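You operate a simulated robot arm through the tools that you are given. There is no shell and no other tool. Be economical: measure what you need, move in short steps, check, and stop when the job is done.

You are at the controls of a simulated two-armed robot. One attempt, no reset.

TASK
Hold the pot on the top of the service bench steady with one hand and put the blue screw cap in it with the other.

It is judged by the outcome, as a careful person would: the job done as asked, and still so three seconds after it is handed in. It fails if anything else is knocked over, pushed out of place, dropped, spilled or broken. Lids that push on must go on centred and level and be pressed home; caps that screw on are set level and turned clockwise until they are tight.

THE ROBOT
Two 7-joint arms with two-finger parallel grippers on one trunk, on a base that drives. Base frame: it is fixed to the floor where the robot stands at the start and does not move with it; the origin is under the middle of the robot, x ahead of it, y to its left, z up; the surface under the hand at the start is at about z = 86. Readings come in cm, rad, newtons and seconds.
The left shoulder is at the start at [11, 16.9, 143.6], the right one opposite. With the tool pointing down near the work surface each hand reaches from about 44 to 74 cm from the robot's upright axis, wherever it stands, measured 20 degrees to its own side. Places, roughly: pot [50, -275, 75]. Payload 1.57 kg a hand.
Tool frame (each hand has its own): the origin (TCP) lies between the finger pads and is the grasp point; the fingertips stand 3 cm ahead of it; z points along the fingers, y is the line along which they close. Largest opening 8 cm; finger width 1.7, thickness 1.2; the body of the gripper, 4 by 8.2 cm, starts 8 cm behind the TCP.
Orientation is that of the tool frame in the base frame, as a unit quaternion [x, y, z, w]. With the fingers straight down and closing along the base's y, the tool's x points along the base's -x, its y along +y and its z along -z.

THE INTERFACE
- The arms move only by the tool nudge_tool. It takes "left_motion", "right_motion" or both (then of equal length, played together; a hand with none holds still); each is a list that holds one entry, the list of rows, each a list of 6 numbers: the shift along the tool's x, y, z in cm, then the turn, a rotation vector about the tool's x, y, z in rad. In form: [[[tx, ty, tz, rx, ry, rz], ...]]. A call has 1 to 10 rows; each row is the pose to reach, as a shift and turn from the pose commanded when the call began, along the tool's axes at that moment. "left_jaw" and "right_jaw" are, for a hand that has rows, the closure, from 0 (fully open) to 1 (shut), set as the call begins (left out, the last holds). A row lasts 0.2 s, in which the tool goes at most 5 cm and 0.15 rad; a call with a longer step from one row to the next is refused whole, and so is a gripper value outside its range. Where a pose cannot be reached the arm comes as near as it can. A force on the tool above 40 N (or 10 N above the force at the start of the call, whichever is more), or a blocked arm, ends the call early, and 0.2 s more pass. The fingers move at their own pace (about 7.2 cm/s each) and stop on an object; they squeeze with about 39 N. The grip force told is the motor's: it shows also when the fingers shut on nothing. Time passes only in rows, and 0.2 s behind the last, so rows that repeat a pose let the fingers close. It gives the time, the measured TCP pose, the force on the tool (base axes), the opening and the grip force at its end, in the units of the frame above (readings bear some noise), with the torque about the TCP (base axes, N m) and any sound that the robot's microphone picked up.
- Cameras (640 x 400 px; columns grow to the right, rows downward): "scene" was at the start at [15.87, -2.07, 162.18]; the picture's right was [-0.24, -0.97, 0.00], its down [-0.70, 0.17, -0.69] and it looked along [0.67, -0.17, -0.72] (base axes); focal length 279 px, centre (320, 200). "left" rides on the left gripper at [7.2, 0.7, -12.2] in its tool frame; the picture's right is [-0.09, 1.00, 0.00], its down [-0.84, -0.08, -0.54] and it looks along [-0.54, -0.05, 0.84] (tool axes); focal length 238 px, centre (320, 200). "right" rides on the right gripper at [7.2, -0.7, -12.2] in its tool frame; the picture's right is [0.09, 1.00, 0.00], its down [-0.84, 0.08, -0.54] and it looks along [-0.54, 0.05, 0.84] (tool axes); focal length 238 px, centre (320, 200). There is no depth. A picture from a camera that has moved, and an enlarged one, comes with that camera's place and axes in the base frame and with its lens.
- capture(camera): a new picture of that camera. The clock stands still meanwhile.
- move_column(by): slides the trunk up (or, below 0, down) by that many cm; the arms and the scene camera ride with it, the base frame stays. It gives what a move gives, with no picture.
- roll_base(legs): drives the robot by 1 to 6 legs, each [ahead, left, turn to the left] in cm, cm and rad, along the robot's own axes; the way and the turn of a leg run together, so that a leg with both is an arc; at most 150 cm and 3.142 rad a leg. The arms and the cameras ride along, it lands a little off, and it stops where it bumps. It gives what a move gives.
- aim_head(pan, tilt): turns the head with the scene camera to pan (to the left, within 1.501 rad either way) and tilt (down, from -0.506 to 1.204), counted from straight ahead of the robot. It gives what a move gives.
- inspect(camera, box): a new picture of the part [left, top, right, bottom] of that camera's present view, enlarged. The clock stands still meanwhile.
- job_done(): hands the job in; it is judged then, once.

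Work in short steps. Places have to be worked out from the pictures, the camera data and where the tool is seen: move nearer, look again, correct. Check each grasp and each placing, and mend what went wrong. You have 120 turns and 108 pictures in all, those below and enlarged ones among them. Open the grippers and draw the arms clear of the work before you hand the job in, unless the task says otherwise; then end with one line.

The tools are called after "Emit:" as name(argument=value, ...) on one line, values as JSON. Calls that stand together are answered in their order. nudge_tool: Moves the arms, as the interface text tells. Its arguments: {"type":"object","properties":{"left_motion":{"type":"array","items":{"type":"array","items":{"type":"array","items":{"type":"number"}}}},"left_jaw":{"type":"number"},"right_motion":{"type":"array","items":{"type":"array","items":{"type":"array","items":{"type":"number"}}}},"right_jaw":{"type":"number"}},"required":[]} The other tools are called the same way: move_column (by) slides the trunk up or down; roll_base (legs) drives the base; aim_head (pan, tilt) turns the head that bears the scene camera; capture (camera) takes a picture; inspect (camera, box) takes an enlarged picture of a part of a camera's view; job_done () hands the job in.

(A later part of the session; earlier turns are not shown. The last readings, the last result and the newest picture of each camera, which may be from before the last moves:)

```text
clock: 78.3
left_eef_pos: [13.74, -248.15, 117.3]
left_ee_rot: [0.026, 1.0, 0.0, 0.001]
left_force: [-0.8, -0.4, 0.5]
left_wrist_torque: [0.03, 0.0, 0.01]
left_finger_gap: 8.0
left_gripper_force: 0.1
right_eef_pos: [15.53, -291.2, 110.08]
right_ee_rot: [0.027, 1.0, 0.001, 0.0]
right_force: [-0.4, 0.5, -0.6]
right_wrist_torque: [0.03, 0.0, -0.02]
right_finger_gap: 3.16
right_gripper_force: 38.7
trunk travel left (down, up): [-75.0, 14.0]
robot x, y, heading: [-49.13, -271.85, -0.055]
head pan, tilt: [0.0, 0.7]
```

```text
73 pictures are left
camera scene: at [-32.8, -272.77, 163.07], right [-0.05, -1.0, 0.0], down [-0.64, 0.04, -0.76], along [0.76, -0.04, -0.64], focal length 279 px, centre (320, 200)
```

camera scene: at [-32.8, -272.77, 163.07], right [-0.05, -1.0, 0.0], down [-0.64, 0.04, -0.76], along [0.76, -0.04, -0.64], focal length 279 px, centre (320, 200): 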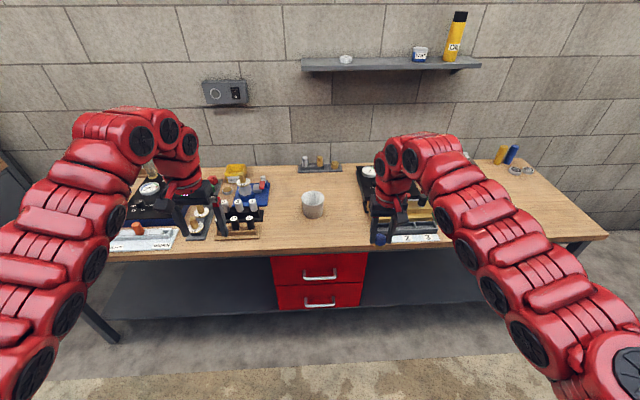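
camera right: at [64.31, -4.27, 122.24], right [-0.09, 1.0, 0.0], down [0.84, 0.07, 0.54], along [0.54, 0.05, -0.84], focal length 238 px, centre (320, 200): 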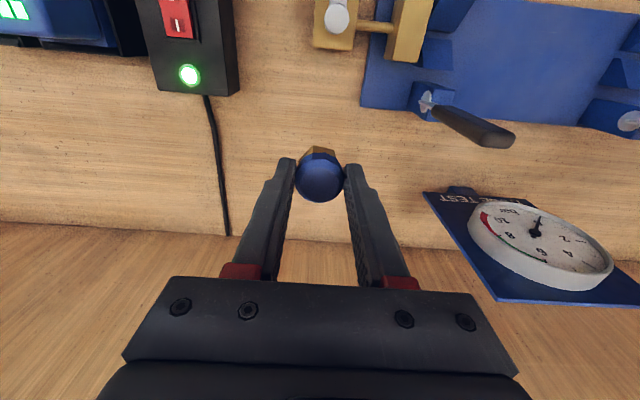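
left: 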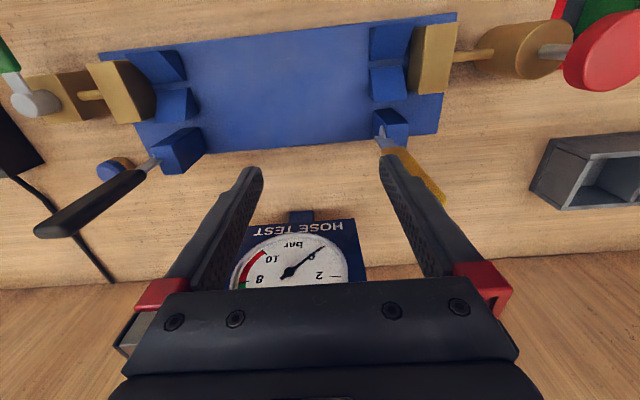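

Arrived. I'll enlarge the pot to measure its size and place.

Emit:
inspect(camera="scene", box=[272, 175, 352, 225])

Emit:
capture(camera="left")

```text
8.00 times, centred on (312, 200) of scene
camera zoom: at [-32.8, -272.77, 163.07], right [-0.05, -1.0, 0.0], down [-0.64, 0.04, -0.76], along [0.76, -0.04, -0.64], focal length 2232 px, centre (384, 200)
```

zoom: 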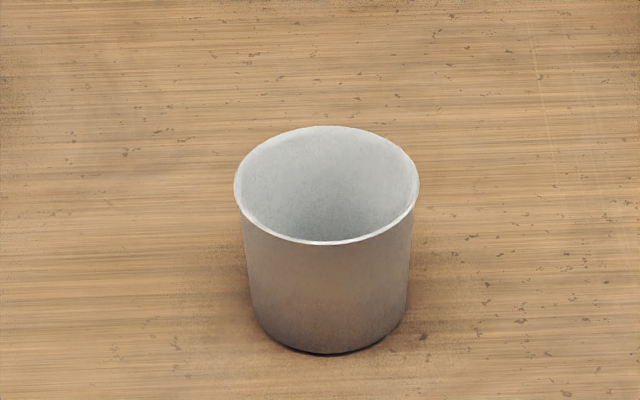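

```text
71 pictures are left
camera left: at [6.59, -247.24, 129.44], right [0.14, 0.99, 0.0], down [0.83, -0.12, 0.54], along [0.54, -0.08, -0.84], focal length 238 px, centre (320, 200)
```

left: 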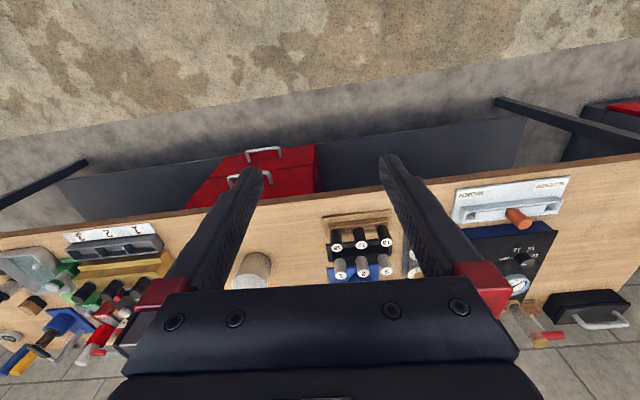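

The pot's rim is about 10 cm across and it stands near [61, -274]. That's too wide to span, so the left hand will grip its front wall, leaning left, while the right hand lowers the cap in. I'll square up and move nearer.

Emit:
roll_base(legs=[[0, 0, 0.055], [40, 0, 0]])

Emit:
aim_head(pan=0, tilt=0.95)

Emit:
capture(camera="scene")

Emit:
capture(camera="left")

Emit:
capture(camera="right")

```text
clock: 81.2
left_eef_pos: [52.29, -244.58, 117.35]
left_ee_rot: [-0.001, 1.0, 0.001, 0.001]
left_force: [0.4, -0.2, -0.6]
left_wrist_torque: [0.0, -0.03, 0.02]
left_finger_gap: 7.98
left_gripper_force: 0.1
right_eef_pos: [56.35, -287.4, 110.15]
right_ee_rot: [0.0, 1.0, 0.001, 0.0]
right_force: [0.1, -0.1, -0.1]
right_wrist_torque: [0.02, 0.0, 0.01]
right_finger_gap: 3.18
right_gripper_force: 39.1
trunk travel left (down, up): [-75.0, 14.0]
robot x, y, heading: [-9.7, -271.63, 0.0]
head pan, tilt: [0.0, 0.7]
```

```text
clock: 82.0
left_eef_pos: [52.31, -244.76, 117.12]
left_ee_rot: [-0.001, 1.0, 0.0, 0.001]
left_force: [-1.1, -0.4, 0.1]
left_wrist_torque: [0.02, -0.02, -0.03]
left_finger_gap: 7.99
left_gripper_force: 0.0
right_eef_pos: [56.52, -287.46, 110.06]
right_ee_rot: [0.0, 1.0, 0.001, 0.001]
right_force: [-0.2, 0.5, -0.2]
right_wrist_torque: [0.0, 0.01, 0.0]
right_finger_gap: 3.17
right_gripper_force: 38.8
trunk travel left (down, up): [-75.0, 14.0]
robot x, y, heading: [-9.4, -271.47, 0.003]
head pan, tilt: [0.0, 0.949]
```

```text
70 pictures are left
camera scene: at [6.01, -271.78, 161.1], right [0.0, -1.0, 0.0], down [-0.81, 0.0, -0.58], along [0.58, 0.0, -0.81], focal length 279 px, centre (320, 200)
```

scene: 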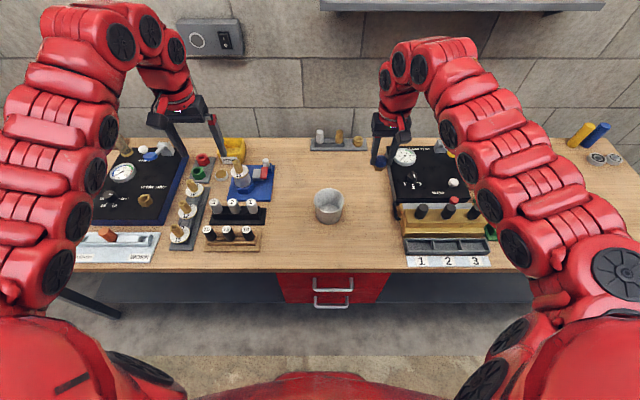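

```text
69 pictures are left
camera left: at [45.15, -244.14, 129.42], right [0.09, 1.0, 0.0], down [0.84, -0.08, 0.54], along [0.54, -0.05, -0.84], focal length 238 px, centre (320, 200)
```

left: 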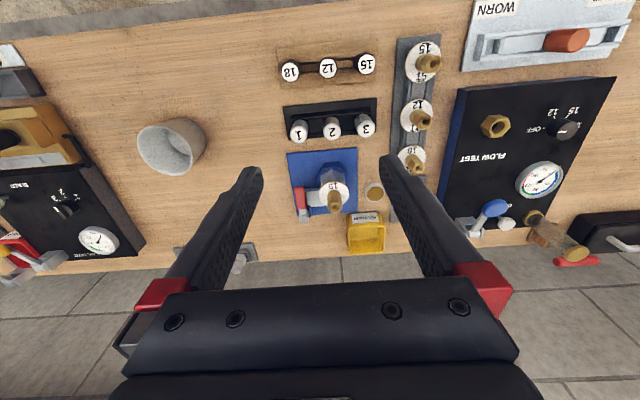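

```text
68 pictures are left
camera right: at [49.28, -288.22, 122.21], right [-0.09, 1.0, 0.0], down [0.84, 0.08, 0.54], along [0.54, 0.05, -0.84], focal length 238 px, centre (320, 200)
```

right: 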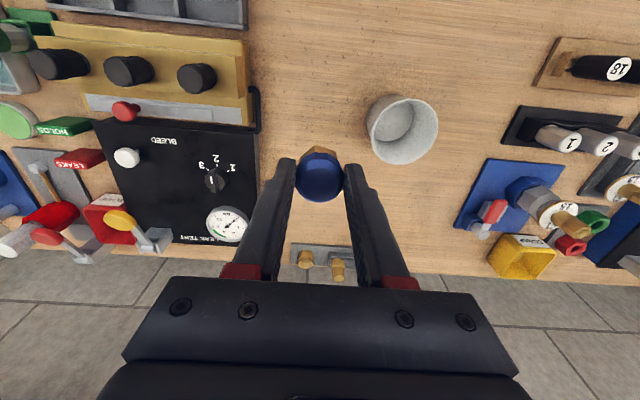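

Triangulating gives the rim centre at about [59.1, -274.1, 87.1], the bench at about z 76.5 and the rim about 9.9 cm across. I'll move 6 cm closer and lower the column 9 cm.

Emit:
roll_base(legs=[[6, 0, 0]])

Emit:
move_column(by=-9)

```text
clock: 83.0
left_eef_pos: [57.83, -244.55, 117.4]
left_ee_rot: [-0.003, 1.0, 0.0, 0.002]
left_force: [0.1, 1.0, 0.0]
left_wrist_torque: [0.01, -0.01, 0.0]
left_finger_gap: 8.0
left_gripper_force: 0.1
right_eef_pos: [62.1, -287.47, 110.08]
right_ee_rot: [-0.001, 1.0, 0.002, 0.002]
right_force: [0.6, 0.8, -0.8]
right_wrist_torque: [0.02, 0.0, -0.01]
right_finger_gap: 3.18
right_gripper_force: 39.3
trunk travel left (down, up): [-75.0, 14.0]
robot x, y, heading: [-3.9, -271.5, 0.004]
head pan, tilt: [0.0, 0.949]
```

```text
clock: 84.2
left_eef_pos: [58.1, -244.62, 108.31]
left_ee_rot: [-0.001, 1.0, 0.0, 0.001]
left_force: [-0.7, 0.3, 0.6]
left_wrist_torque: [-0.02, -0.02, -0.01]
left_finger_gap: 8.03
left_gripper_force: 0.0
right_eef_pos: [62.37, -287.52, 101.06]
right_ee_rot: [-0.001, 1.0, 0.001, 0.001]
right_force: [-0.2, -1.0, -0.7]
right_wrist_torque: [0.0, -0.01, -0.02]
right_finger_gap: 3.18
right_gripper_force: 39.5
trunk travel left (down, up): [-66.0, 23.0]
robot x, y, heading: [-3.31, -271.81, -0.003]
head pan, tilt: [0.0, 0.949]
```

Now I'll yaw both hands by about 90°, the left camera swinging left and the right camera right, so the fingers close along x.

Emit:
nudge_tool(left_motion=[[[0, 0, 0, 0, 0, 0.15], [0, 0, 0, 0, 0, 0.3], [0, 0, 0, 0, 0, 0.45], [0, 0, 0, 0, 0, 0.6], [0, 0, 0, 0, 0, 0.75], [0, 0, 0, 0, 0, 0.9], [0, 0, 0, 0, 0, 1.05], [0, 0, 0, 0, 0, 1.2], [0, 0, 0, 0, 0, 1.35], [0, 0, 0, 0, 0, 1.5]]], right_motion=[[[0, 0, 0, 0, 0, -0.15], [0, 0, 0, 0, 0, -0.3], [0, 0, 0, 0, 0, -0.45], [0, 0, 0, 0, 0, -0.6], [0, 0, 0, 0, 0, -0.75], [0, 0, 0, 0, 0, -0.9], [0, 0, 0, 0, 0, -1.05], [0, 0, 0, 0, 0, -1.2], [0, 0, 0, 0, 0, -1.35], [0, 0, 0, 0, 0, -1.5]]])

```text
clock: 86.4
left_eef_pos: [58.1, -244.69, 108.19]
left_ee_rot: [0.682, 0.732, 0.001, 0.0]
left_force: [0.1, -0.3, 0.0]
left_wrist_torque: [0.03, 0.02, 0.0]
left_finger_gap: 8.0
left_gripper_force: 0.0
right_eef_pos: [62.25, -287.42, 100.94]
right_ee_rot: [-0.683, 0.73, 0.0, 0.0]
right_force: [0.1, -0.6, -0.9]
right_wrist_torque: [0.01, 0.01, 0.0]
right_finger_gap: 3.18
right_gripper_force: 38.5
trunk travel left (down, up): [-66.0, 23.0]
robot x, y, heading: [-3.41, -271.32, 0.003]
head pan, tilt: [0.0, 0.949]
```

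Both hands turned as wanted. Now I'll lean the left hand to its left by 0.8 rad (turning about its tool y), staying in place.

Emit:
nudge_tool(left_motion=[[[0, 0, 0, 0, -0.14, 0], [0, 0, 0, 0, -0.28, 0], [0, 0, 0, 0, -0.42, 0], [0, 0, 0, 0, -0.56, 0], [0, 0, 0, 0, -0.7, 0], [0, 0, 0, 0, -0.8, 0], [0, 0, 0, 0, -0.8, 0]]])

Emit:
capture(camera="scene")

Emit:
capture(camera="left")

```text
clock: 88.0
left_eef_pos: [57.88, -244.49, 108.31]
left_ee_rot: [0.627, 0.675, -0.265, 0.286]
left_force: [-0.6, -0.4, -0.6]
left_wrist_torque: [0.0, 0.0, -0.01]
left_finger_gap: 8.0
left_gripper_force: 0.0
right_eef_pos: [62.24, -287.49, 101.23]
right_ee_rot: [-0.682, 0.732, 0.0, 0.001]
right_force: [0.0, 0.9, -1.4]
right_wrist_torque: [0.03, 0.04, 0.0]
right_finger_gap: 3.17
right_gripper_force: 39.2
trunk travel left (down, up): [-66.0, 23.0]
robot x, y, heading: [-3.91, -271.8, -0.003]
head pan, tilt: [0.0, 0.949]
```

```text
67 pictures are left
camera scene: at [11.76, -271.79, 152.1], right [0.0, -1.0, 0.0], down [-0.81, 0.0, -0.58], along [0.58, 0.0, -0.81], focal length 279 px, centre (320, 200)
```

scene: 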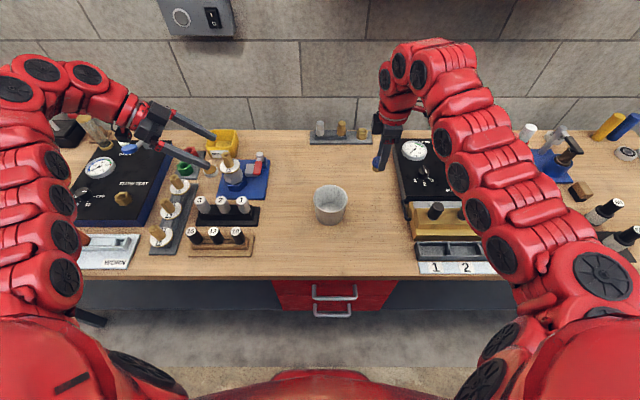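

```text
66 pictures are left
camera left: at [57.68, -230.96, 111.59], right [1.0, 0.01, 0.07], down [-0.06, -0.2, 0.98], along [0.02, -0.98, -0.2], focal length 238 px, centre (320, 200)
```

left: 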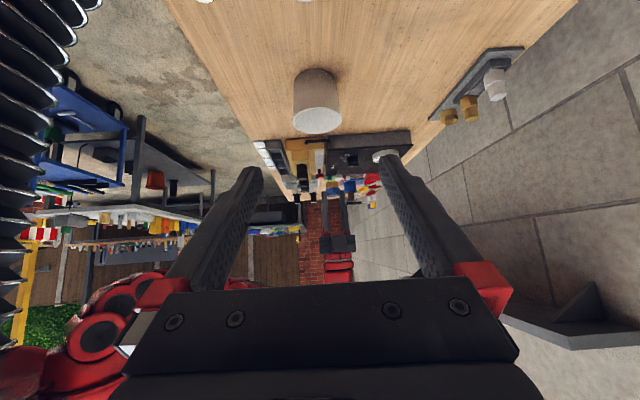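

The lean works. I'll move the left hand diagonally to a staging point about 9 cm back along its axis from the front rim, trimming 0.07 rad of yaw.

Emit:
nudge_tool(left_motion=[[[-0.64, -0.75, 3.74, 0.01, 0, 0.01], [-1.28, -1.5, 7.5, 0.02, 0, 0.02], [-1.9, -2.25, 11.2, 0.03, 0, 0.03], [-2.55, -3.0, 15, 0.04, 0, 0.04], [-3.2, -3.74, 18.7, 0.05, 0, 0.049], [-3.83, -4.5, 22.5, 0.05, 0, 0.049], [-4.47, -5.24, 26.2, 0.05, 0, 0.049], [-4.47, -5.24, 26.2, 0.05, 0, 0.049]]])

Emit:
capture(camera="scene")

Emit:
capture(camera="left")

```text
clock: 89.8
left_eef_pos: [57.15, -266.96, 92.49]
left_ee_rot: [0.651, 0.652, -0.275, 0.276]
left_force: [0.3, -0.6, 0.5]
left_wrist_torque: [0.03, -0.01, -0.03]
left_finger_gap: 7.98
left_gripper_force: 0.0
left hand out of reach, approached as far as the arm can: row 4, 5, 6, 7, 8
right_eef_pos: [62.23, -287.47, 101.06]
right_ee_rot: [-0.682, 0.731, 0.0, 0.001]
right_force: [-0.5, -0.4, -0.6]
right_wrist_torque: [0.0, 0.01, 0.0]
right_finger_gap: 3.18
right_gripper_force: 38.9
trunk travel left (down, up): [-66.0, 23.0]
robot x, y, heading: [-3.72, -271.75, 0.008]
head pan, tilt: [0.0, 0.949]
```

```text
65 pictures are left
camera scene: at [11.77, -271.75, 152.1], right [0.0, -1.0, 0.0], down [-0.81, 0.0, -0.58], along [0.58, 0.0, -0.81], focal length 279 px, centre (320, 200)
```

scene: 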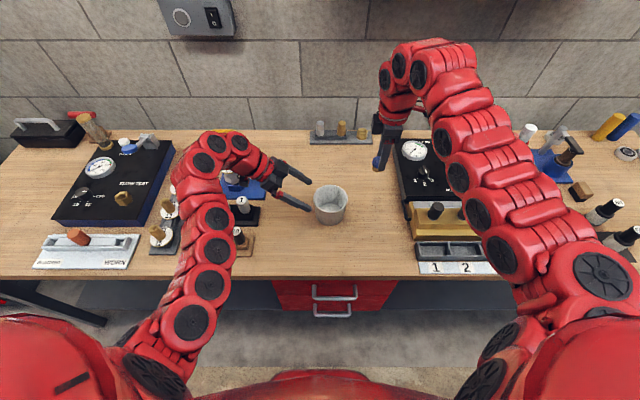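

```text
64 pictures are left
camera left: at [57.86, -253.22, 95.92], right [1.0, -0.06, 0.07], down [-0.08, -0.19, 0.98], along [-0.05, -0.98, -0.2], focal length 238 px, centre (320, 200)
```

left: 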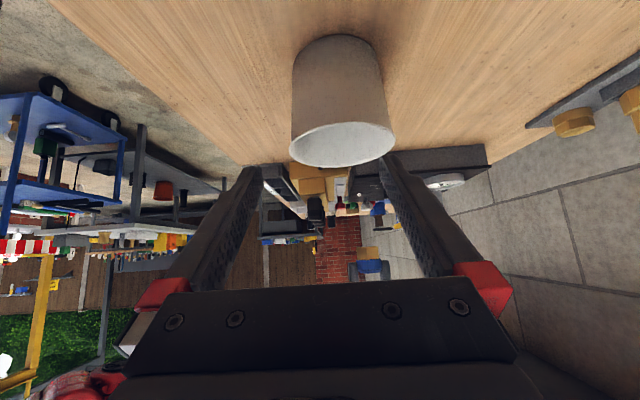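

The left arm stopped 3 cm short in x because the point is too close to the body. I'll back the base up 8 cm to give it room; the fingertips are above the rim.

Emit:
roll_base(legs=[[-8, 0, 0]])

```text
clock: 90.9
left_eef_pos: [49.47, -266.96, 92.72]
left_ee_rot: [0.65, 0.652, -0.275, 0.277]
left_force: [-0.3, -0.1, 0.9]
left_wrist_torque: [-0.02, 0.01, 0.02]
left_finger_gap: 7.99
left_gripper_force: 0.1
right_eef_pos: [54.39, -287.45, 101.11]
right_ee_rot: [-0.682, 0.731, 0.0, 0.001]
right_force: [-0.9, 0.1, 0.1]
right_wrist_torque: [0.01, -0.04, 0.01]
right_finger_gap: 3.17
right_gripper_force: 38.7
trunk travel left (down, up): [-66.0, 23.0]
robot x, y, heading: [-11.07, -271.6, 0.001]
head pan, tilt: [0.0, 0.949]
```

Now I'll shift the left hand 4.8 cm along +x (its tool y) to line up with the front wall, and check.

Emit:
nudge_tool(left_motion=[[[0, 2, 0, 0, 0, 0], [0, 4, 0, 0, 0, 0], [0, 4.8, 0, 0, 0, 0], [0, 4.8, 0, 0, 0, 0]]])

Emit:
capture(camera="left")

Emit:
inspect(camera="scene", box=[240, 110, 400, 210])

```text
clock: 91.9
left_eef_pos: [54.19, -267.03, 92.67]
left_ee_rot: [0.651, 0.652, -0.276, 0.276]
left_force: [-0.8, -0.5, 0.2]
left_wrist_torque: [-0.02, -0.01, -0.02]
left_finger_gap: 8.02
left_gripper_force: 0.1
right_eef_pos: [54.57, -287.46, 101.05]
right_ee_rot: [-0.682, 0.732, 0.0, 0.002]
right_force: [0.5, -0.2, -0.5]
right_wrist_torque: [0.0, -0.03, 0.02]
right_finger_gap: 3.18
right_gripper_force: 39.0
trunk travel left (down, up): [-66.0, 23.0]
robot x, y, heading: [-11.57, -271.82, 0.002]
head pan, tilt: [0.0, 0.949]
```

```text
63 pictures are left
camera left: at [54.77, -253.24, 96.0], right [1.0, -0.06, 0.07], down [-0.08, -0.19, 0.98], along [-0.05, -0.98, -0.2], focal length 238 px, centre (320, 200)
```

left: 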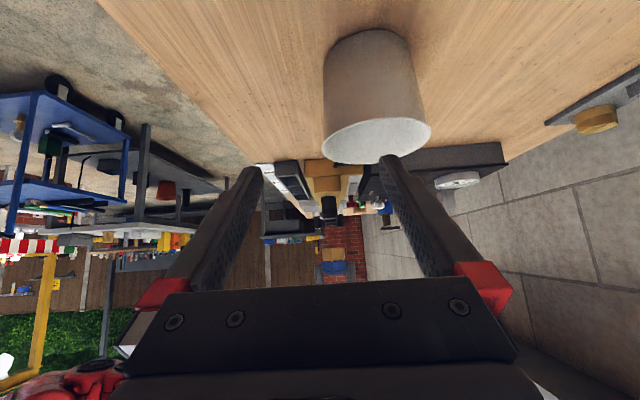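

```text
4.00 times, centred on (320, 160) of scene
camera zoom: at [4.01, -271.77, 152.1], right [0.0, -1.0, 0.0], down [-0.81, 0.0, -0.58], along [0.58, 0.0, -0.81], focal length 1116 px, centre (320, 360)
```

zoom: 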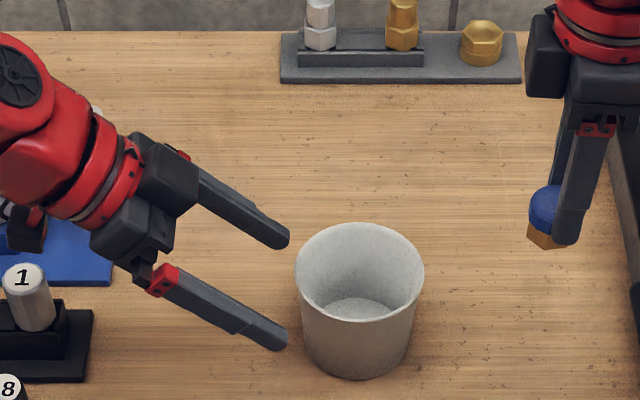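

I refined the pot rim: front wall at x about 54.35, centre y about -274.5, top z about 87. I'll advance the left hand along its axis so the open fingers straddle the front wall.

Emit:
nudge_tool(left_motion=[[[-0.2, 0.1, 2, 0, 0, 0], [-0.4, 0.16, 4, 0, 0, 0], [-0.5, 0.16, 6, 0, 0, 0], [-0.5, 0.16, 7.4, 0, 0, 0], [-0.5, 0.16, 8.4, 0, 0, 0], [-0.5, 0.16, 8.4, 0, 0, 0]]])

Emit:
inspect(camera="scene", box=[240, 110, 400, 210])

Emit:
capture(camera="left")

```text
clock: 93.3
left_eef_pos: [54.45, -273.24, 87.12]
left_ee_rot: [0.651, 0.651, -0.276, 0.276]
left_force: [-0.4, 0.3, -0.9]
left_wrist_torque: [0.01, -0.01, -0.03]
left_finger_gap: 8.01
left_gripper_force: 0.1
right_eef_pos: [54.44, -287.42, 101.1]
right_ee_rot: [-0.683, 0.731, 0.0, 0.001]
right_force: [-0.4, 0.7, -1.2]
right_wrist_torque: [0.0, -0.05, 0.02]
right_finger_gap: 3.19
right_gripper_force: 39.0
trunk travel left (down, up): [-66.0, 23.0]
robot x, y, heading: [-11.26, -271.72, 0.001]
head pan, tilt: [0.0, 0.949]
```

```text
4.00 times, centred on (320, 160) of scene
camera zoom: at [4.02, -271.78, 152.1], right [0.0, -1.0, 0.0], down [-0.81, 0.0, -0.58], along [0.58, 0.0, -0.81], focal length 1116 px, centre (320, 360)
```

zoom: 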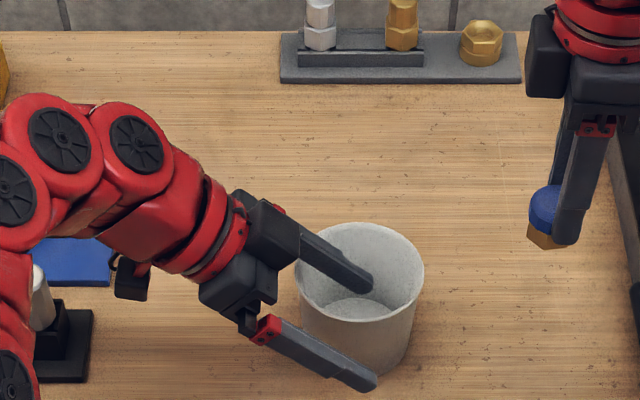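

```text
60 pictures are left
camera left: at [55.08, -259.57, 90.44], right [1.0, -0.06, 0.07], down [-0.08, -0.19, 0.98], along [-0.05, -0.98, -0.2], focal length 238 px, centre (320, 200)
```

left: 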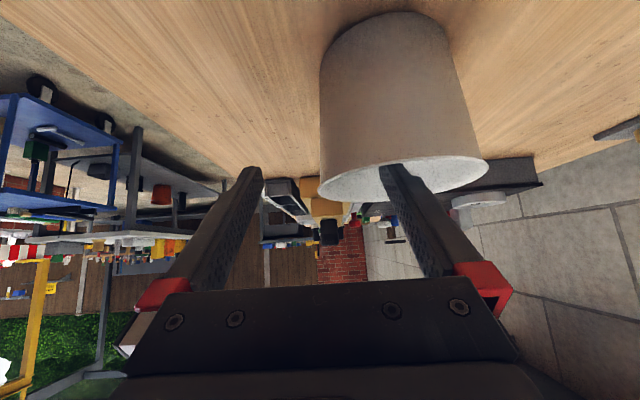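

The inner finger is in the pot and the front wall lies midway between the fingers. I'll go 1 cm deeper and close on the wall.

Emit:
nudge_tool(left_motion=[[[0.35, 0, 0.35, 0, 0, 0], [0.7, 0, 0.7, 0, 0, 0], [0.7, 0, 0.7, 0, 0, 0]]])

Emit:
nudge_tool(left_motion=[[[0, 0, 0, 0, 0, 0], [0, 0, 0, 0, 0, 0], [0, 0, 0, 0, 0, 0], [0, 0, 0, 0, 0, 0], [0, 0, 0, 0, 0, 0]]], left_jaw=1)

Emit:
inspect(camera="scene", box=[240, 110, 400, 210])

Emit:
capture(camera="left")

```text
clock: 94.1
left_eef_pos: [54.46, -273.25, 86.3]
left_ee_rot: [0.651, 0.652, -0.275, 0.276]
left_force: [-0.5, -0.2, 0.5]
left_wrist_torque: [0.0, -0.01, 0.02]
left_finger_gap: 8.0
left_gripper_force: 0.0
right_eef_pos: [54.56, -287.49, 101.07]
right_ee_rot: [-0.682, 0.731, 0.0, 0.001]
right_force: [-0.2, 0.3, -0.5]
right_wrist_torque: [0.03, -0.01, -0.05]
right_finger_gap: 3.15
right_gripper_force: 39.2
trunk travel left (down, up): [-66.0, 23.0]
robot x, y, heading: [-11.52, -271.91, -0.003]
head pan, tilt: [0.0, 0.949]
```

```text
clock: 95.3
left_eef_pos: [54.47, -273.23, 86.18]
left_ee_rot: [0.65, 0.652, -0.275, 0.277]
left_force: [1.0, 0.2, 2.6]
left_wrist_torque: [0.07, -0.13, -0.03]
left_finger_gap: 0.96
left_gripper_force: 27.7
right_eef_pos: [54.55, -287.42, 101.12]
right_ee_rot: [-0.682, 0.732, -0.001, 0.002]
right_force: [0.5, 1.1, 0.5]
right_wrist_torque: [-0.03, 0.04, -0.01]
right_finger_gap: 3.17
right_gripper_force: 38.7
trunk travel left (down, up): [-66.0, 23.0]
robot x, y, heading: [-11.45, -271.63, 0.006]
head pan, tilt: [0.0, 0.949]
```

```text
4.00 times, centred on (320, 160) of scene
camera zoom: at [4.0, -271.79, 152.1], right [0.0, -1.0, 0.0], down [-0.81, 0.0, -0.58], along [0.58, 0.0, -0.81], focal length 1116 px, centre (320, 360)
```

zoom: 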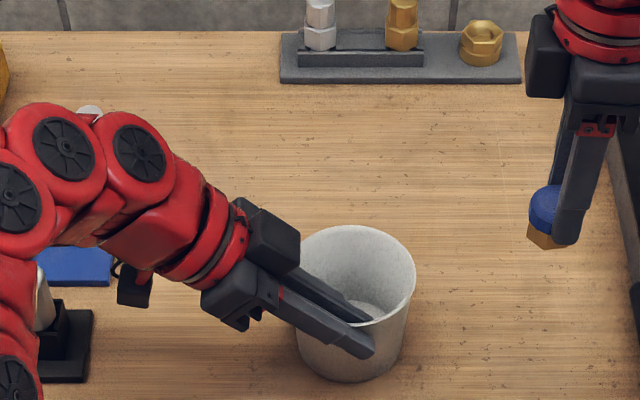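

```text
58 pictures are left
camera left: at [55.14, -259.61, 89.58], right [1.0, -0.06, 0.07], down [-0.08, -0.19, 0.98], along [-0.05, -0.98, -0.2], focal length 238 px, centre (320, 200)
```

left: 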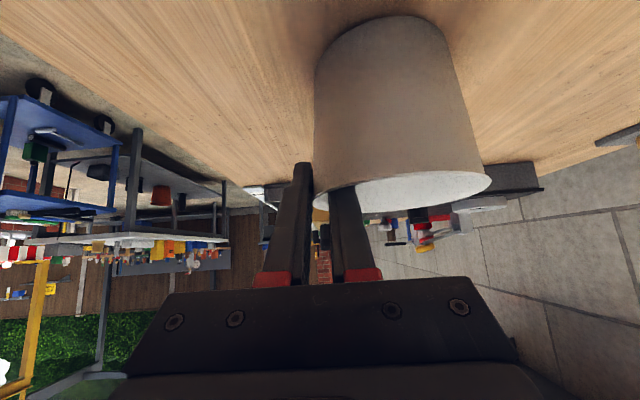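

The wall is gripped. I'll check that the pot still sits flat on the bench.

Emit:
inspect(camera="left", box=[270, 0, 526, 160])

Emit:
inspect(camera="scene", box=[296, 150, 376, 210])

Emit:
capture(camera="right")

```text
2.50 times, centred on (398, 80) of left
camera zoom: at [55.14, -259.61, 89.58], right [1.0, -0.06, 0.07], down [-0.08, -0.19, 0.98], along [-0.05, -0.98, -0.2], focal length 596 px, centre (125, 500)
```

zoom: 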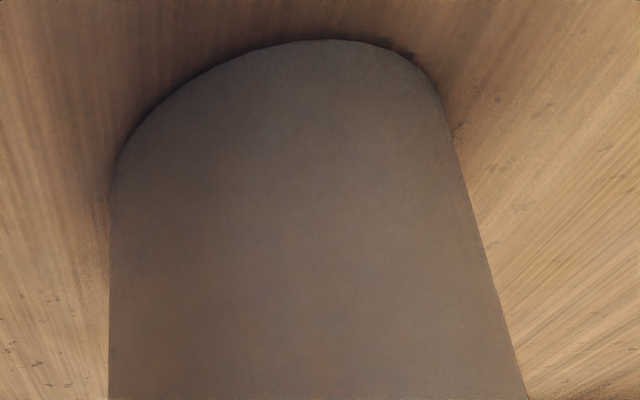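

```text
6.67 times, centred on (336, 180) of scene
camera zoom: at [4.0, -271.79, 152.1], right [0.0, -1.0, 0.0], down [-0.81, 0.0, -0.58], along [0.58, 0.0, -0.81], focal length 1860 px, centre (213, 333)
```

zoom: 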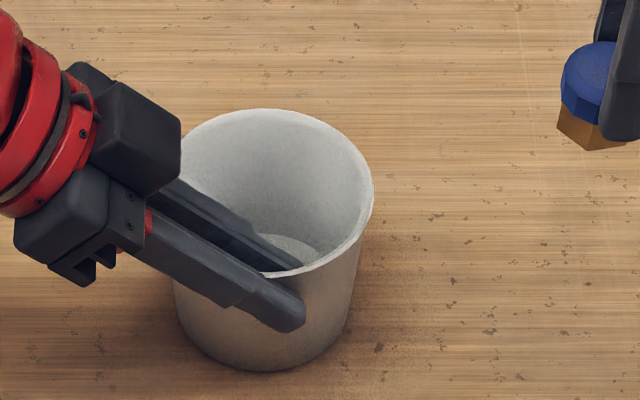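

```text
55 pictures are left
camera right: at [54.64, -294.73, 113.26], right [-1.0, -0.02, 0.0], down [-0.02, 0.84, 0.54], along [-0.01, 0.54, -0.84], focal length 238 px, centre (320, 200)
```

right: 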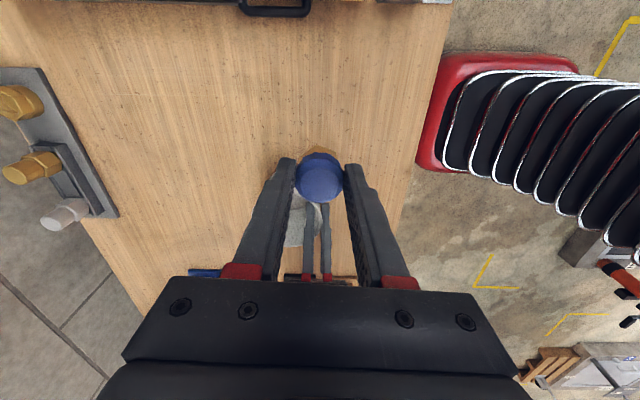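

The pot sits flat on the bench, shifted only a few mm, with its rim centre at about [59.1, -274, 87]. I'll bring the cap above it, slightly towards the back, at [60.1, -274.2, 101], then look.

Emit:
nudge_tool(right_motion=[[[-3, -1, 0, 0, 0, 0], [-6, -2, 0, 0, 0, 0], [-9, -3, 0, 0, 0, 0], [-11.5, -4, 0, 0, 0, 0], [-13.55, -4.66, 0, 0, 0, 0], [-13.55, -4.66, 0, 0, 0, 0]]])

Emit:
inspect(camera="scene", box=[240, 100, 400, 200])

Emit:
capture(camera="right")

```text
clock: 96.7
left_eef_pos: [54.42, -273.28, 86.27]
left_ee_rot: [0.651, 0.652, -0.275, 0.276]
left_force: [1.2, 0.9, 5.7]
left_wrist_torque: [0.19, -0.16, -0.01]
left_finger_gap: 0.95
left_gripper_force: 27.8
right_eef_pos: [59.93, -274.42, 101.18]
right_ee_rot: [-0.681, 0.732, -0.001, 0.001]
right_force: [0.5, 0.8, -0.2]
right_wrist_torque: [0.0, 0.02, 0.03]
right_finger_gap: 3.18
right_gripper_force: 39.3
right hand out of reach, approached as far as the arm can: row 5
trunk travel left (down, up): [-66.0, 23.0]
robot x, y, heading: [-11.39, -271.37, 0.003]
head pan, tilt: [0.0, 0.949]
```

```text
4.00 times, centred on (320, 150) of scene
camera zoom: at [3.95, -271.83, 152.11], right [0.0, -1.0, 0.0], down [-0.81, 0.0, -0.58], along [0.58, 0.0, -0.81], focal length 1116 px, centre (320, 400)
```

zoom: 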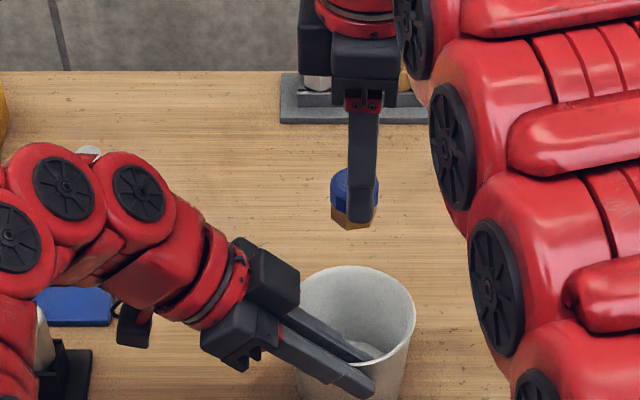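

```text
53 pictures are left
camera right: at [60.01, -281.7, 113.33], right [-1.0, -0.02, 0.0], down [-0.02, 0.84, 0.54], along [-0.01, 0.54, -0.84], focal length 238 px, centre (320, 200)
```

right: 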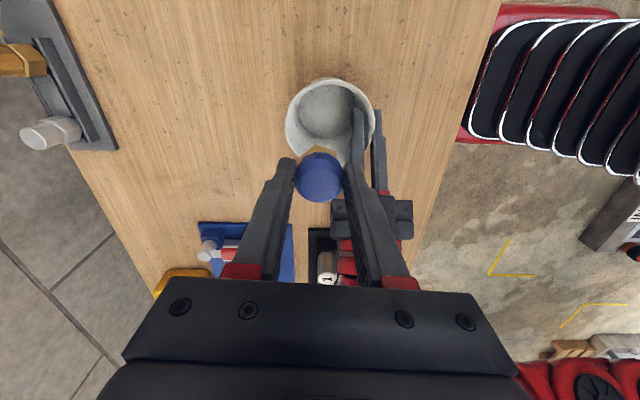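

From above, the rim centre is at about [58.8, -274.5]. I'll trim the hand slightly and descend until the cap is at rim level.

Emit:
nudge_tool(right_motion=[[[0.2, 0.2, 2, 0, 0, 0], [0.2, 0.2, 4, 0, 0, 0], [0.2, 0.2, 6, 0, 0, 0], [0.2, 0.2, 8, 0, 0, 0], [0.2, 0.2, 9, 0, 0, 0], [0.2, 0.2, 9, 0, 0, 0]]])

Emit:
inspect(camera="scene", box=[272, 130, 384, 200])

Emit:
capture(camera="right")

```text
clock: 98.1
left_eef_pos: [54.41, -273.18, 86.26]
left_ee_rot: [0.651, 0.651, -0.275, 0.276]
left_force: [1.4, 0.7, 5.8]
left_wrist_torque: [0.27, -0.22, 0.0]
left_finger_gap: 0.94
left_gripper_force: 27.0
right_eef_pos: [59.97, -274.4, 92.06]
right_ee_rot: [-0.682, 0.731, 0.0, 0.002]
right_force: [-0.9, -0.7, -1.0]
right_wrist_torque: [0.03, -0.03, 0.0]
right_finger_gap: 3.18
right_gripper_force: 38.8
trunk travel left (down, up): [-66.0, 23.0]
robot x, y, heading: [-11.28, -271.44, -0.003]
head pan, tilt: [0.0, 0.949]
```

```text
5.71 times, centred on (328, 165) of scene
camera zoom: at [3.94, -271.8, 152.11], right [0.0, -1.0, 0.0], down [-0.81, 0.0, -0.58], along [0.58, 0.0, -0.81], focal length 1594 px, centre (274, 400)
```

zoom: 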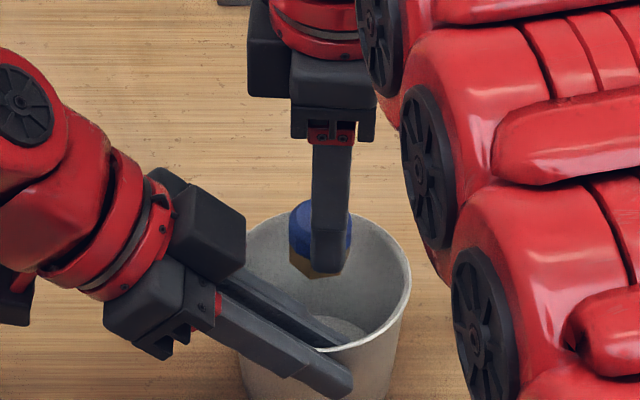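

```text
51 pictures are left
camera right: at [60.03, -281.74, 104.19], right [-1.0, -0.02, 0.0], down [-0.02, 0.84, 0.54], along [-0.01, 0.54, -0.84], focal length 238 px, centre (320, 200)
```

right: 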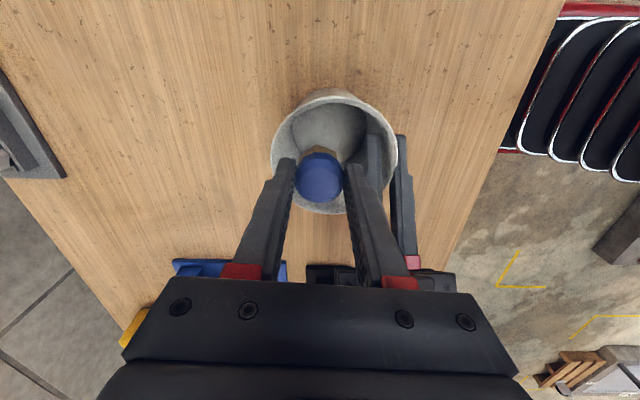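

The alignment looks good. I'll shift 0.4 cm right and 0.25 cm toward me, and lower the cap to just above the pot's floor.

Emit:
nudge_tool(right_motion=[[[0.4, 0.25, 0.5, 0, 0, 0], [0.4, 0.25, 2.5, 0, 0, 0], [0.4, 0.25, 4.5, 0, 0, 0], [0.4, 0.25, 6.5, 0, 0, 0], [0.4, 0.25, 8, 0, 0, 0], [0.4, 0.25, 9, 0, 0, 0], [0.4, 0.25, 9, 0, 0, 0]]])

Emit:
inspect(camera="scene", box=[272, 130, 384, 200])

Emit:
capture(camera="right")

```text
clock: 99.7
left_eef_pos: [54.22, -273.14, 86.1]
left_ee_rot: [0.651, 0.651, -0.277, 0.274]
left_force: [-5.6, 5.0, 13.8]
left_wrist_torque: [0.54, -0.08, -0.09]
left_finger_gap: 0.94
left_gripper_force: 27.9
right_eef_pos: [58.86, -274.9, 83.66]
right_ee_rot: [-0.682, 0.731, -0.005, 0.008]
right_force: [7.2, -0.9, 2.9]
right_wrist_torque: [-0.02, 0.21, 0.1]
right_finger_gap: 3.16
right_gripper_force: 38.8
right hand out of reach, approached as far as the arm can: row 3, 4, 5, 6, 7
trunk travel left (down, up): [-66.0, 23.0]
robot x, y, heading: [-11.26, -271.89, -0.002]
head pan, tilt: [0.0, 0.949]
stopped in row 7 (right hand): the force on the tool passed its limit at 42 N (the readings are from after the stop); the commanded pose is now the measured one
```

```text
5.71 times, centred on (328, 165) of scene
camera zoom: at [3.82, -271.71, 152.11], right [0.0, -1.0, 0.0], down [-0.81, 0.0, -0.58], along [0.58, 0.0, -0.81], focal length 1594 px, centre (274, 400)
```

zoom: 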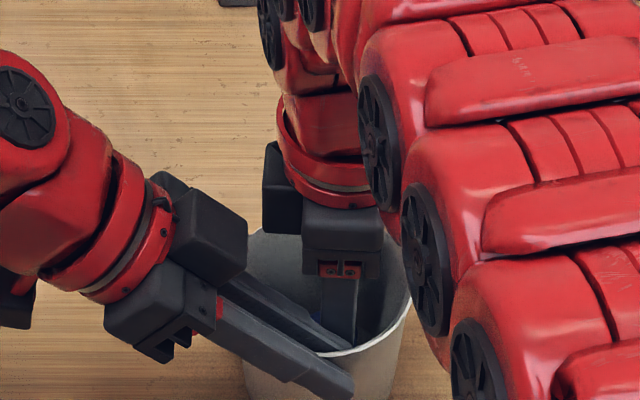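

```text
49 pictures are left
camera right: at [58.84, -282.28, 95.94], right [-1.0, -0.02, -0.02], down [-0.03, 0.84, 0.54], along [0.0, 0.54, -0.84], focal length 238 px, centre (320, 200)
```

right: 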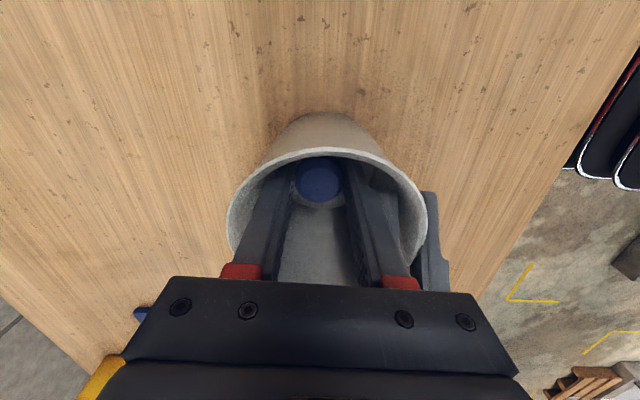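

The arm's reach limit pulled the hand 1 cm toward the left finger, and they touch lightly. I'll ease it back by 0.8 cm and up 0.8 cm before releasing.

Emit:
nudge_tool(right_motion=[[[0, -0.3, -0.5, 0, 0, 0], [0, -0.6, -0.8, 0, 0, 0], [0, -0.8, -0.8, 0, 0, 0], [0, -0.8, -0.8, 0, 0, 0]]])

Emit:
capture(camera="right")

```text
clock: 100.7
left_eef_pos: [54.35, -273.27, 86.18]
left_ee_rot: [0.652, 0.651, -0.277, 0.274]
left_force: [2.9, 0.2, 16.9]
left_wrist_torque: [0.28, -0.37, -0.01]
left_finger_gap: 0.92
left_gripper_force: 27.9
right_eef_pos: [59.25, -275.27, 84.72]
right_ee_rot: [-0.682, 0.732, -0.004, 0.005]
right_force: [0.0, 0.2, -0.6]
right_wrist_torque: [0.04, 0.01, 0.05]
right_finger_gap: 3.15
right_gripper_force: 39.1
right hand out of reach, approached as far as the arm can: row 2, 3, 4
trunk travel left (down, up): [-66.0, 23.0]
robot x, y, heading: [-12.01, -271.62, -0.003]
head pan, tilt: [0.0, 0.949]
```

```text
48 pictures are left
camera right: at [59.25, -282.52, 96.83], right [-1.0, -0.02, -0.02], down [-0.03, 0.84, 0.54], along [0.0, 0.54, -0.84], focal length 238 px, centre (320, 200)
```

right: 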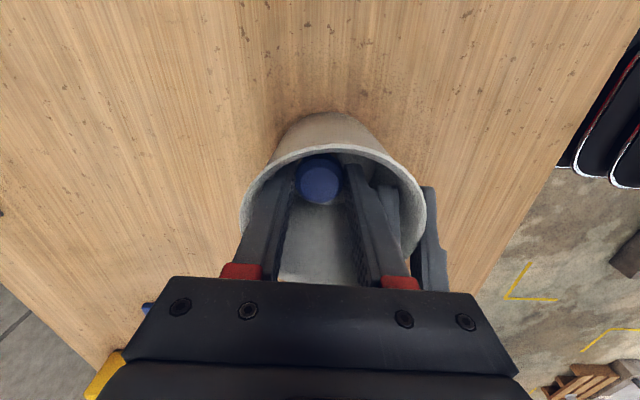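

There's no contact force on the right hand now and the cap is about 2.5 cm above the floor, well inside the pot. I'll release with a small opening.

Emit:
nudge_tool(right_motion=[[[0, 0, 0, 0, 0, 0], [0, 0, 0, 0, 0, 0], [0, 0, 0, 0, 0, 0]]], right_jaw=0.53)

Emit:
capture(camera="right")

```text
clock: 101.5
left_eef_pos: [54.19, -273.26, 86.13]
left_ee_rot: [0.651, 0.651, -0.277, 0.274]
left_force: [7.3, -2.1, 19.0]
left_wrist_torque: [0.28, -0.36, -0.07]
left_finger_gap: 0.94
left_gripper_force: 27.8
right_eef_pos: [59.23, -275.24, 84.66]
right_ee_rot: [-0.682, 0.732, -0.004, 0.006]
right_force: [-4.2, 2.8, -0.8]
right_wrist_torque: [0.02, 0.0, 0.02]
right_finger_gap: 3.34
right_gripper_force: 0.0
trunk travel left (down, up): [-66.0, 23.0]
robot x, y, heading: [-11.45, -271.42, 0.001]
head pan, tilt: [0.0, 0.949]
```

```text
47 pictures are left
camera right: at [59.23, -282.49, 96.84], right [-1.0, -0.02, -0.01], down [-0.03, 0.84, 0.54], along [0.0, 0.54, -0.84], focal length 238 px, centre (320, 200)
```

right: 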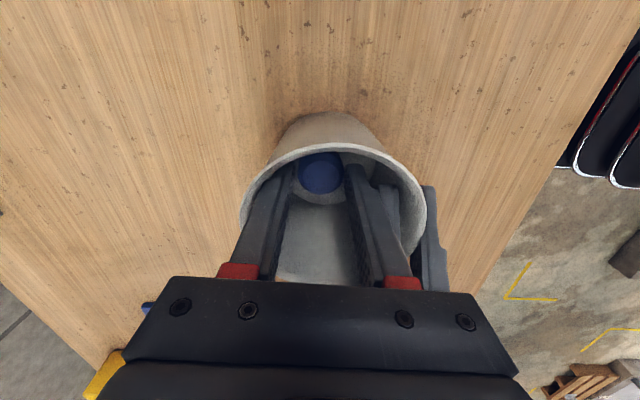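

The cap has dropped, as it shows lower between the fingers. I'll draw the right hand straight up and check.

Emit:
nudge_tool(right_motion=[[[0, 0, -1, 0, 0, 0], [0, 0, -2.5, 0, 0, 0], [0, 0, -5, 0, 0, 0], [0, 0, -8, 0, 0, 0], [0, 0, -11, 0, 0, 0], [0, 0, -14, 0, 0, 0]]])

Emit:
capture(camera="right")

```text
clock: 102.9
left_eef_pos: [54.13, -273.23, 86.23]
left_ee_rot: [0.651, 0.651, -0.277, 0.274]
left_force: [0.7, -0.6, 21.6]
left_wrist_torque: [0.23, -0.26, -0.03]
left_finger_gap: 0.96
left_gripper_force: 27.4
right_eef_pos: [58.94, -275.2, 98.6]
right_ee_rot: [-0.682, 0.731, -0.003, 0.006]
right_force: [-0.5, -0.2, -0.2]
right_wrist_torque: [-0.02, 0.0, -0.01]
right_finger_gap: 3.74
right_gripper_force: 0.2
trunk travel left (down, up): [-66.0, 23.0]
robot x, y, heading: [-11.48, -271.4, 0.002]
head pan, tilt: [0.0, 0.949]
```

```text
46 pictures are left
camera right: at [58.92, -282.55, 110.74], right [-1.0, -0.02, -0.02], down [-0.03, 0.84, 0.54], along [0.0, 0.54, -0.84], focal length 238 px, centre (320, 200)
```

right: 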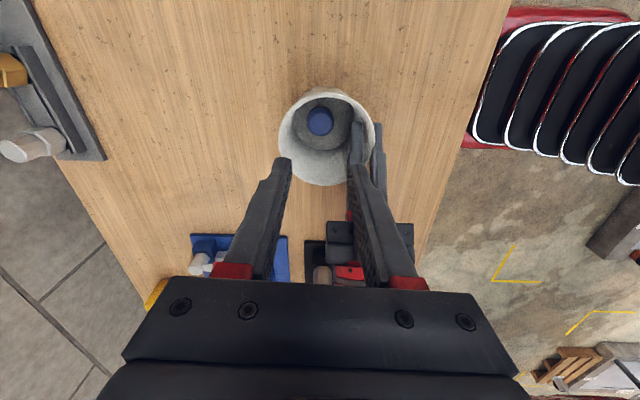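

The cap is resting in the pot. I'll open the left hand gently, partway, to free the wall.

Emit:
nudge_tool(left_motion=[[[0, 0, 0, 0, 0, 0], [0, 0, 0, 0, 0, 0], [0, 0, 0, 0, 0, 0]]], left_jaw=0.55, right_motion=[[[1.5, 0, -1, 0, 0, 0], [3, 0, -2, 0, 0, 0], [6, 0, -3, 0, 0, 0]]])

Emit:
inspect(camera="scene", box=[240, 110, 400, 210])

Emit:
capture(camera="left")

```text
clock: 103.7
left_eef_pos: [54.19, -273.4, 86.04]
left_ee_rot: [0.651, 0.652, -0.276, 0.273]
left_force: [-0.6, -0.8, 0.9]
left_wrist_torque: [0.03, 0.02, -0.04]
left_finger_gap: 3.62
left_gripper_force: 0.1
right_eef_pos: [58.57, -281.24, 101.29]
right_ee_rot: [-0.682, 0.732, -0.004, 0.006]
right_force: [0.0, -0.5, 0.1]
right_wrist_torque: [0.01, 0.03, -0.01]
right_finger_gap: 3.73
right_gripper_force: 0.1
trunk travel left (down, up): [-66.0, 23.0]
robot x, y, heading: [-11.13, -271.51, 0.003]
head pan, tilt: [0.0, 0.949]
```

```text
4.00 times, centred on (320, 160) of scene
camera zoom: at [4.02, -271.98, 152.09], right [0.0, -1.0, 0.0], down [-0.81, 0.0, -0.58], along [0.58, 0.0, -0.81], focal length 1116 px, centre (320, 360)
```

zoom: 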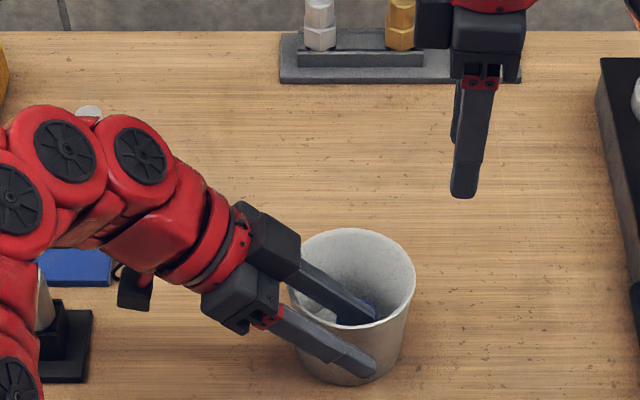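

```text
44 pictures are left
camera left: at [54.99, -259.7, 89.41], right [1.0, -0.07, 0.06], down [-0.07, -0.2, 0.98], along [-0.05, -0.98, -0.2], focal length 238 px, centre (320, 200)
```

left: 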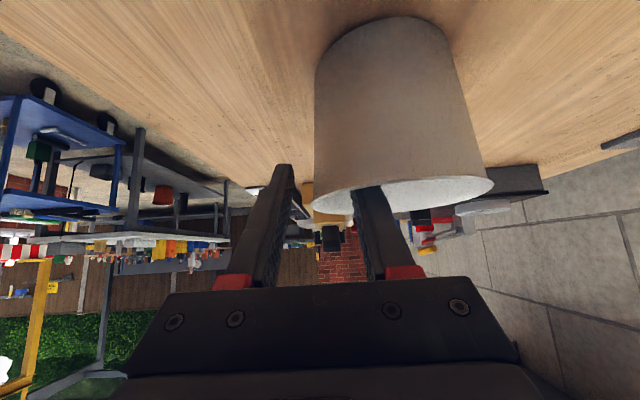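

The wall is free and the pot stands still. I'll raise the left hand 3 cm, then draw it back up and left, clear of the pot.

Emit:
nudge_tool(left_motion=[[[-0.7, 0, -0.7, 0, 0, 0], [-1.4, 0, -1.4, 0, 0, 0], [-2.1, 0, -2.1, 0, 0, 0], [-2.1, 0, -5, 0, 0, 0], [-2.1, 0, -9, 0, 0, 0], [-2.1, 0, -13, 0, 0, 0], [-2.1, 0, -17, 0, 0, 0], [-2.1, 0, -17, 0, 0, 0]]])

Emit:
roll_base(legs=[[-20, 0, 0]])

Emit:
capture(camera="scene")

Emit:
inspect(camera="scene", box=[280, 80, 400, 155])

```text
clock: 105.5
left_eef_pos: [54.55, -262.62, 99.31]
left_ee_rot: [0.651, 0.652, -0.277, 0.273]
left_force: [-0.8, -0.6, -0.5]
left_wrist_torque: [-0.04, 0.01, 0.01]
left_finger_gap: 3.58
left_gripper_force: 0.0
right_eef_pos: [58.67, -281.26, 101.35]
right_ee_rot: [-0.682, 0.731, -0.004, 0.005]
right_force: [0.4, -0.4, 0.0]
right_wrist_torque: [0.03, 0.03, -0.01]
right_finger_gap: 3.77
right_gripper_force: 0.0
trunk travel left (down, up): [-66.0, 23.0]
robot x, y, heading: [-11.08, -271.55, -0.002]
head pan, tilt: [0.0, 0.949]
```

```text
clock: 107.1
left_eef_pos: [34.73, -262.58, 99.26]
left_ee_rot: [0.651, 0.652, -0.277, 0.273]
left_force: [-0.1, -0.6, -0.3]
left_wrist_torque: [0.01, -0.01, 0.01]
left_finger_gap: 3.56
left_gripper_force: 0.0
right_eef_pos: [38.87, -281.24, 101.29]
right_ee_rot: [-0.682, 0.731, -0.003, 0.006]
right_force: [-0.5, -0.5, 0.3]
right_wrist_torque: [-0.01, 0.0, 0.0]
right_finger_gap: 3.76
right_gripper_force: 0.0
trunk travel left (down, up): [-66.0, 23.0]
robot x, y, heading: [-30.84, -271.94, 0.005]
head pan, tilt: [0.0, 0.949]
```

```text
43 pictures are left
camera scene: at [-15.71, -271.81, 152.1], right [0.0, -1.0, 0.0], down [-0.81, 0.0, -0.58], along [0.58, 0.0, -0.81], focal length 279 px, centre (320, 200)
```

scene: 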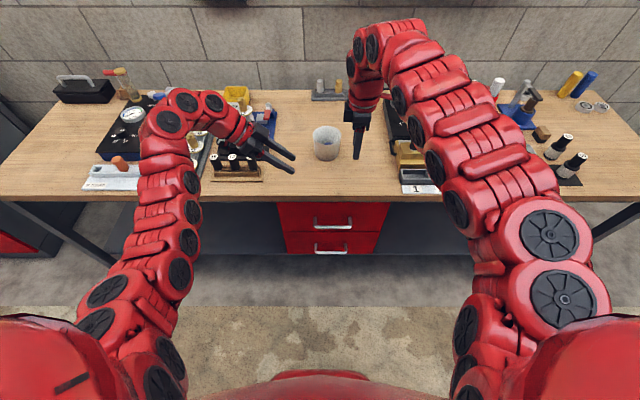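

```text
5.33 times, centred on (340, 118) of scene
camera zoom: at [-15.71, -271.81, 152.1], right [0.0, -1.0, 0.0], down [-0.81, 0.0, -0.58], along [0.58, 0.0, -0.81], focal length 1488 px, centre (213, 640)
```

zoom: 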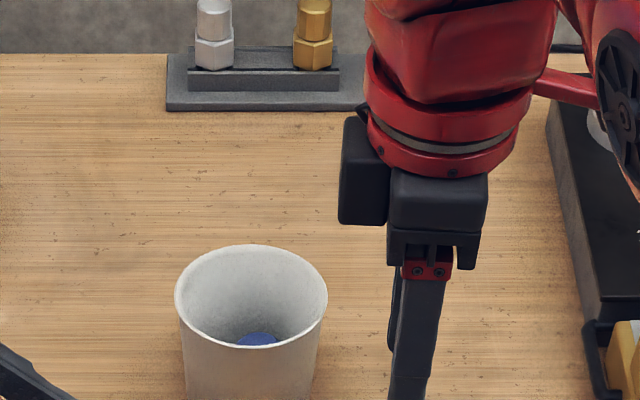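

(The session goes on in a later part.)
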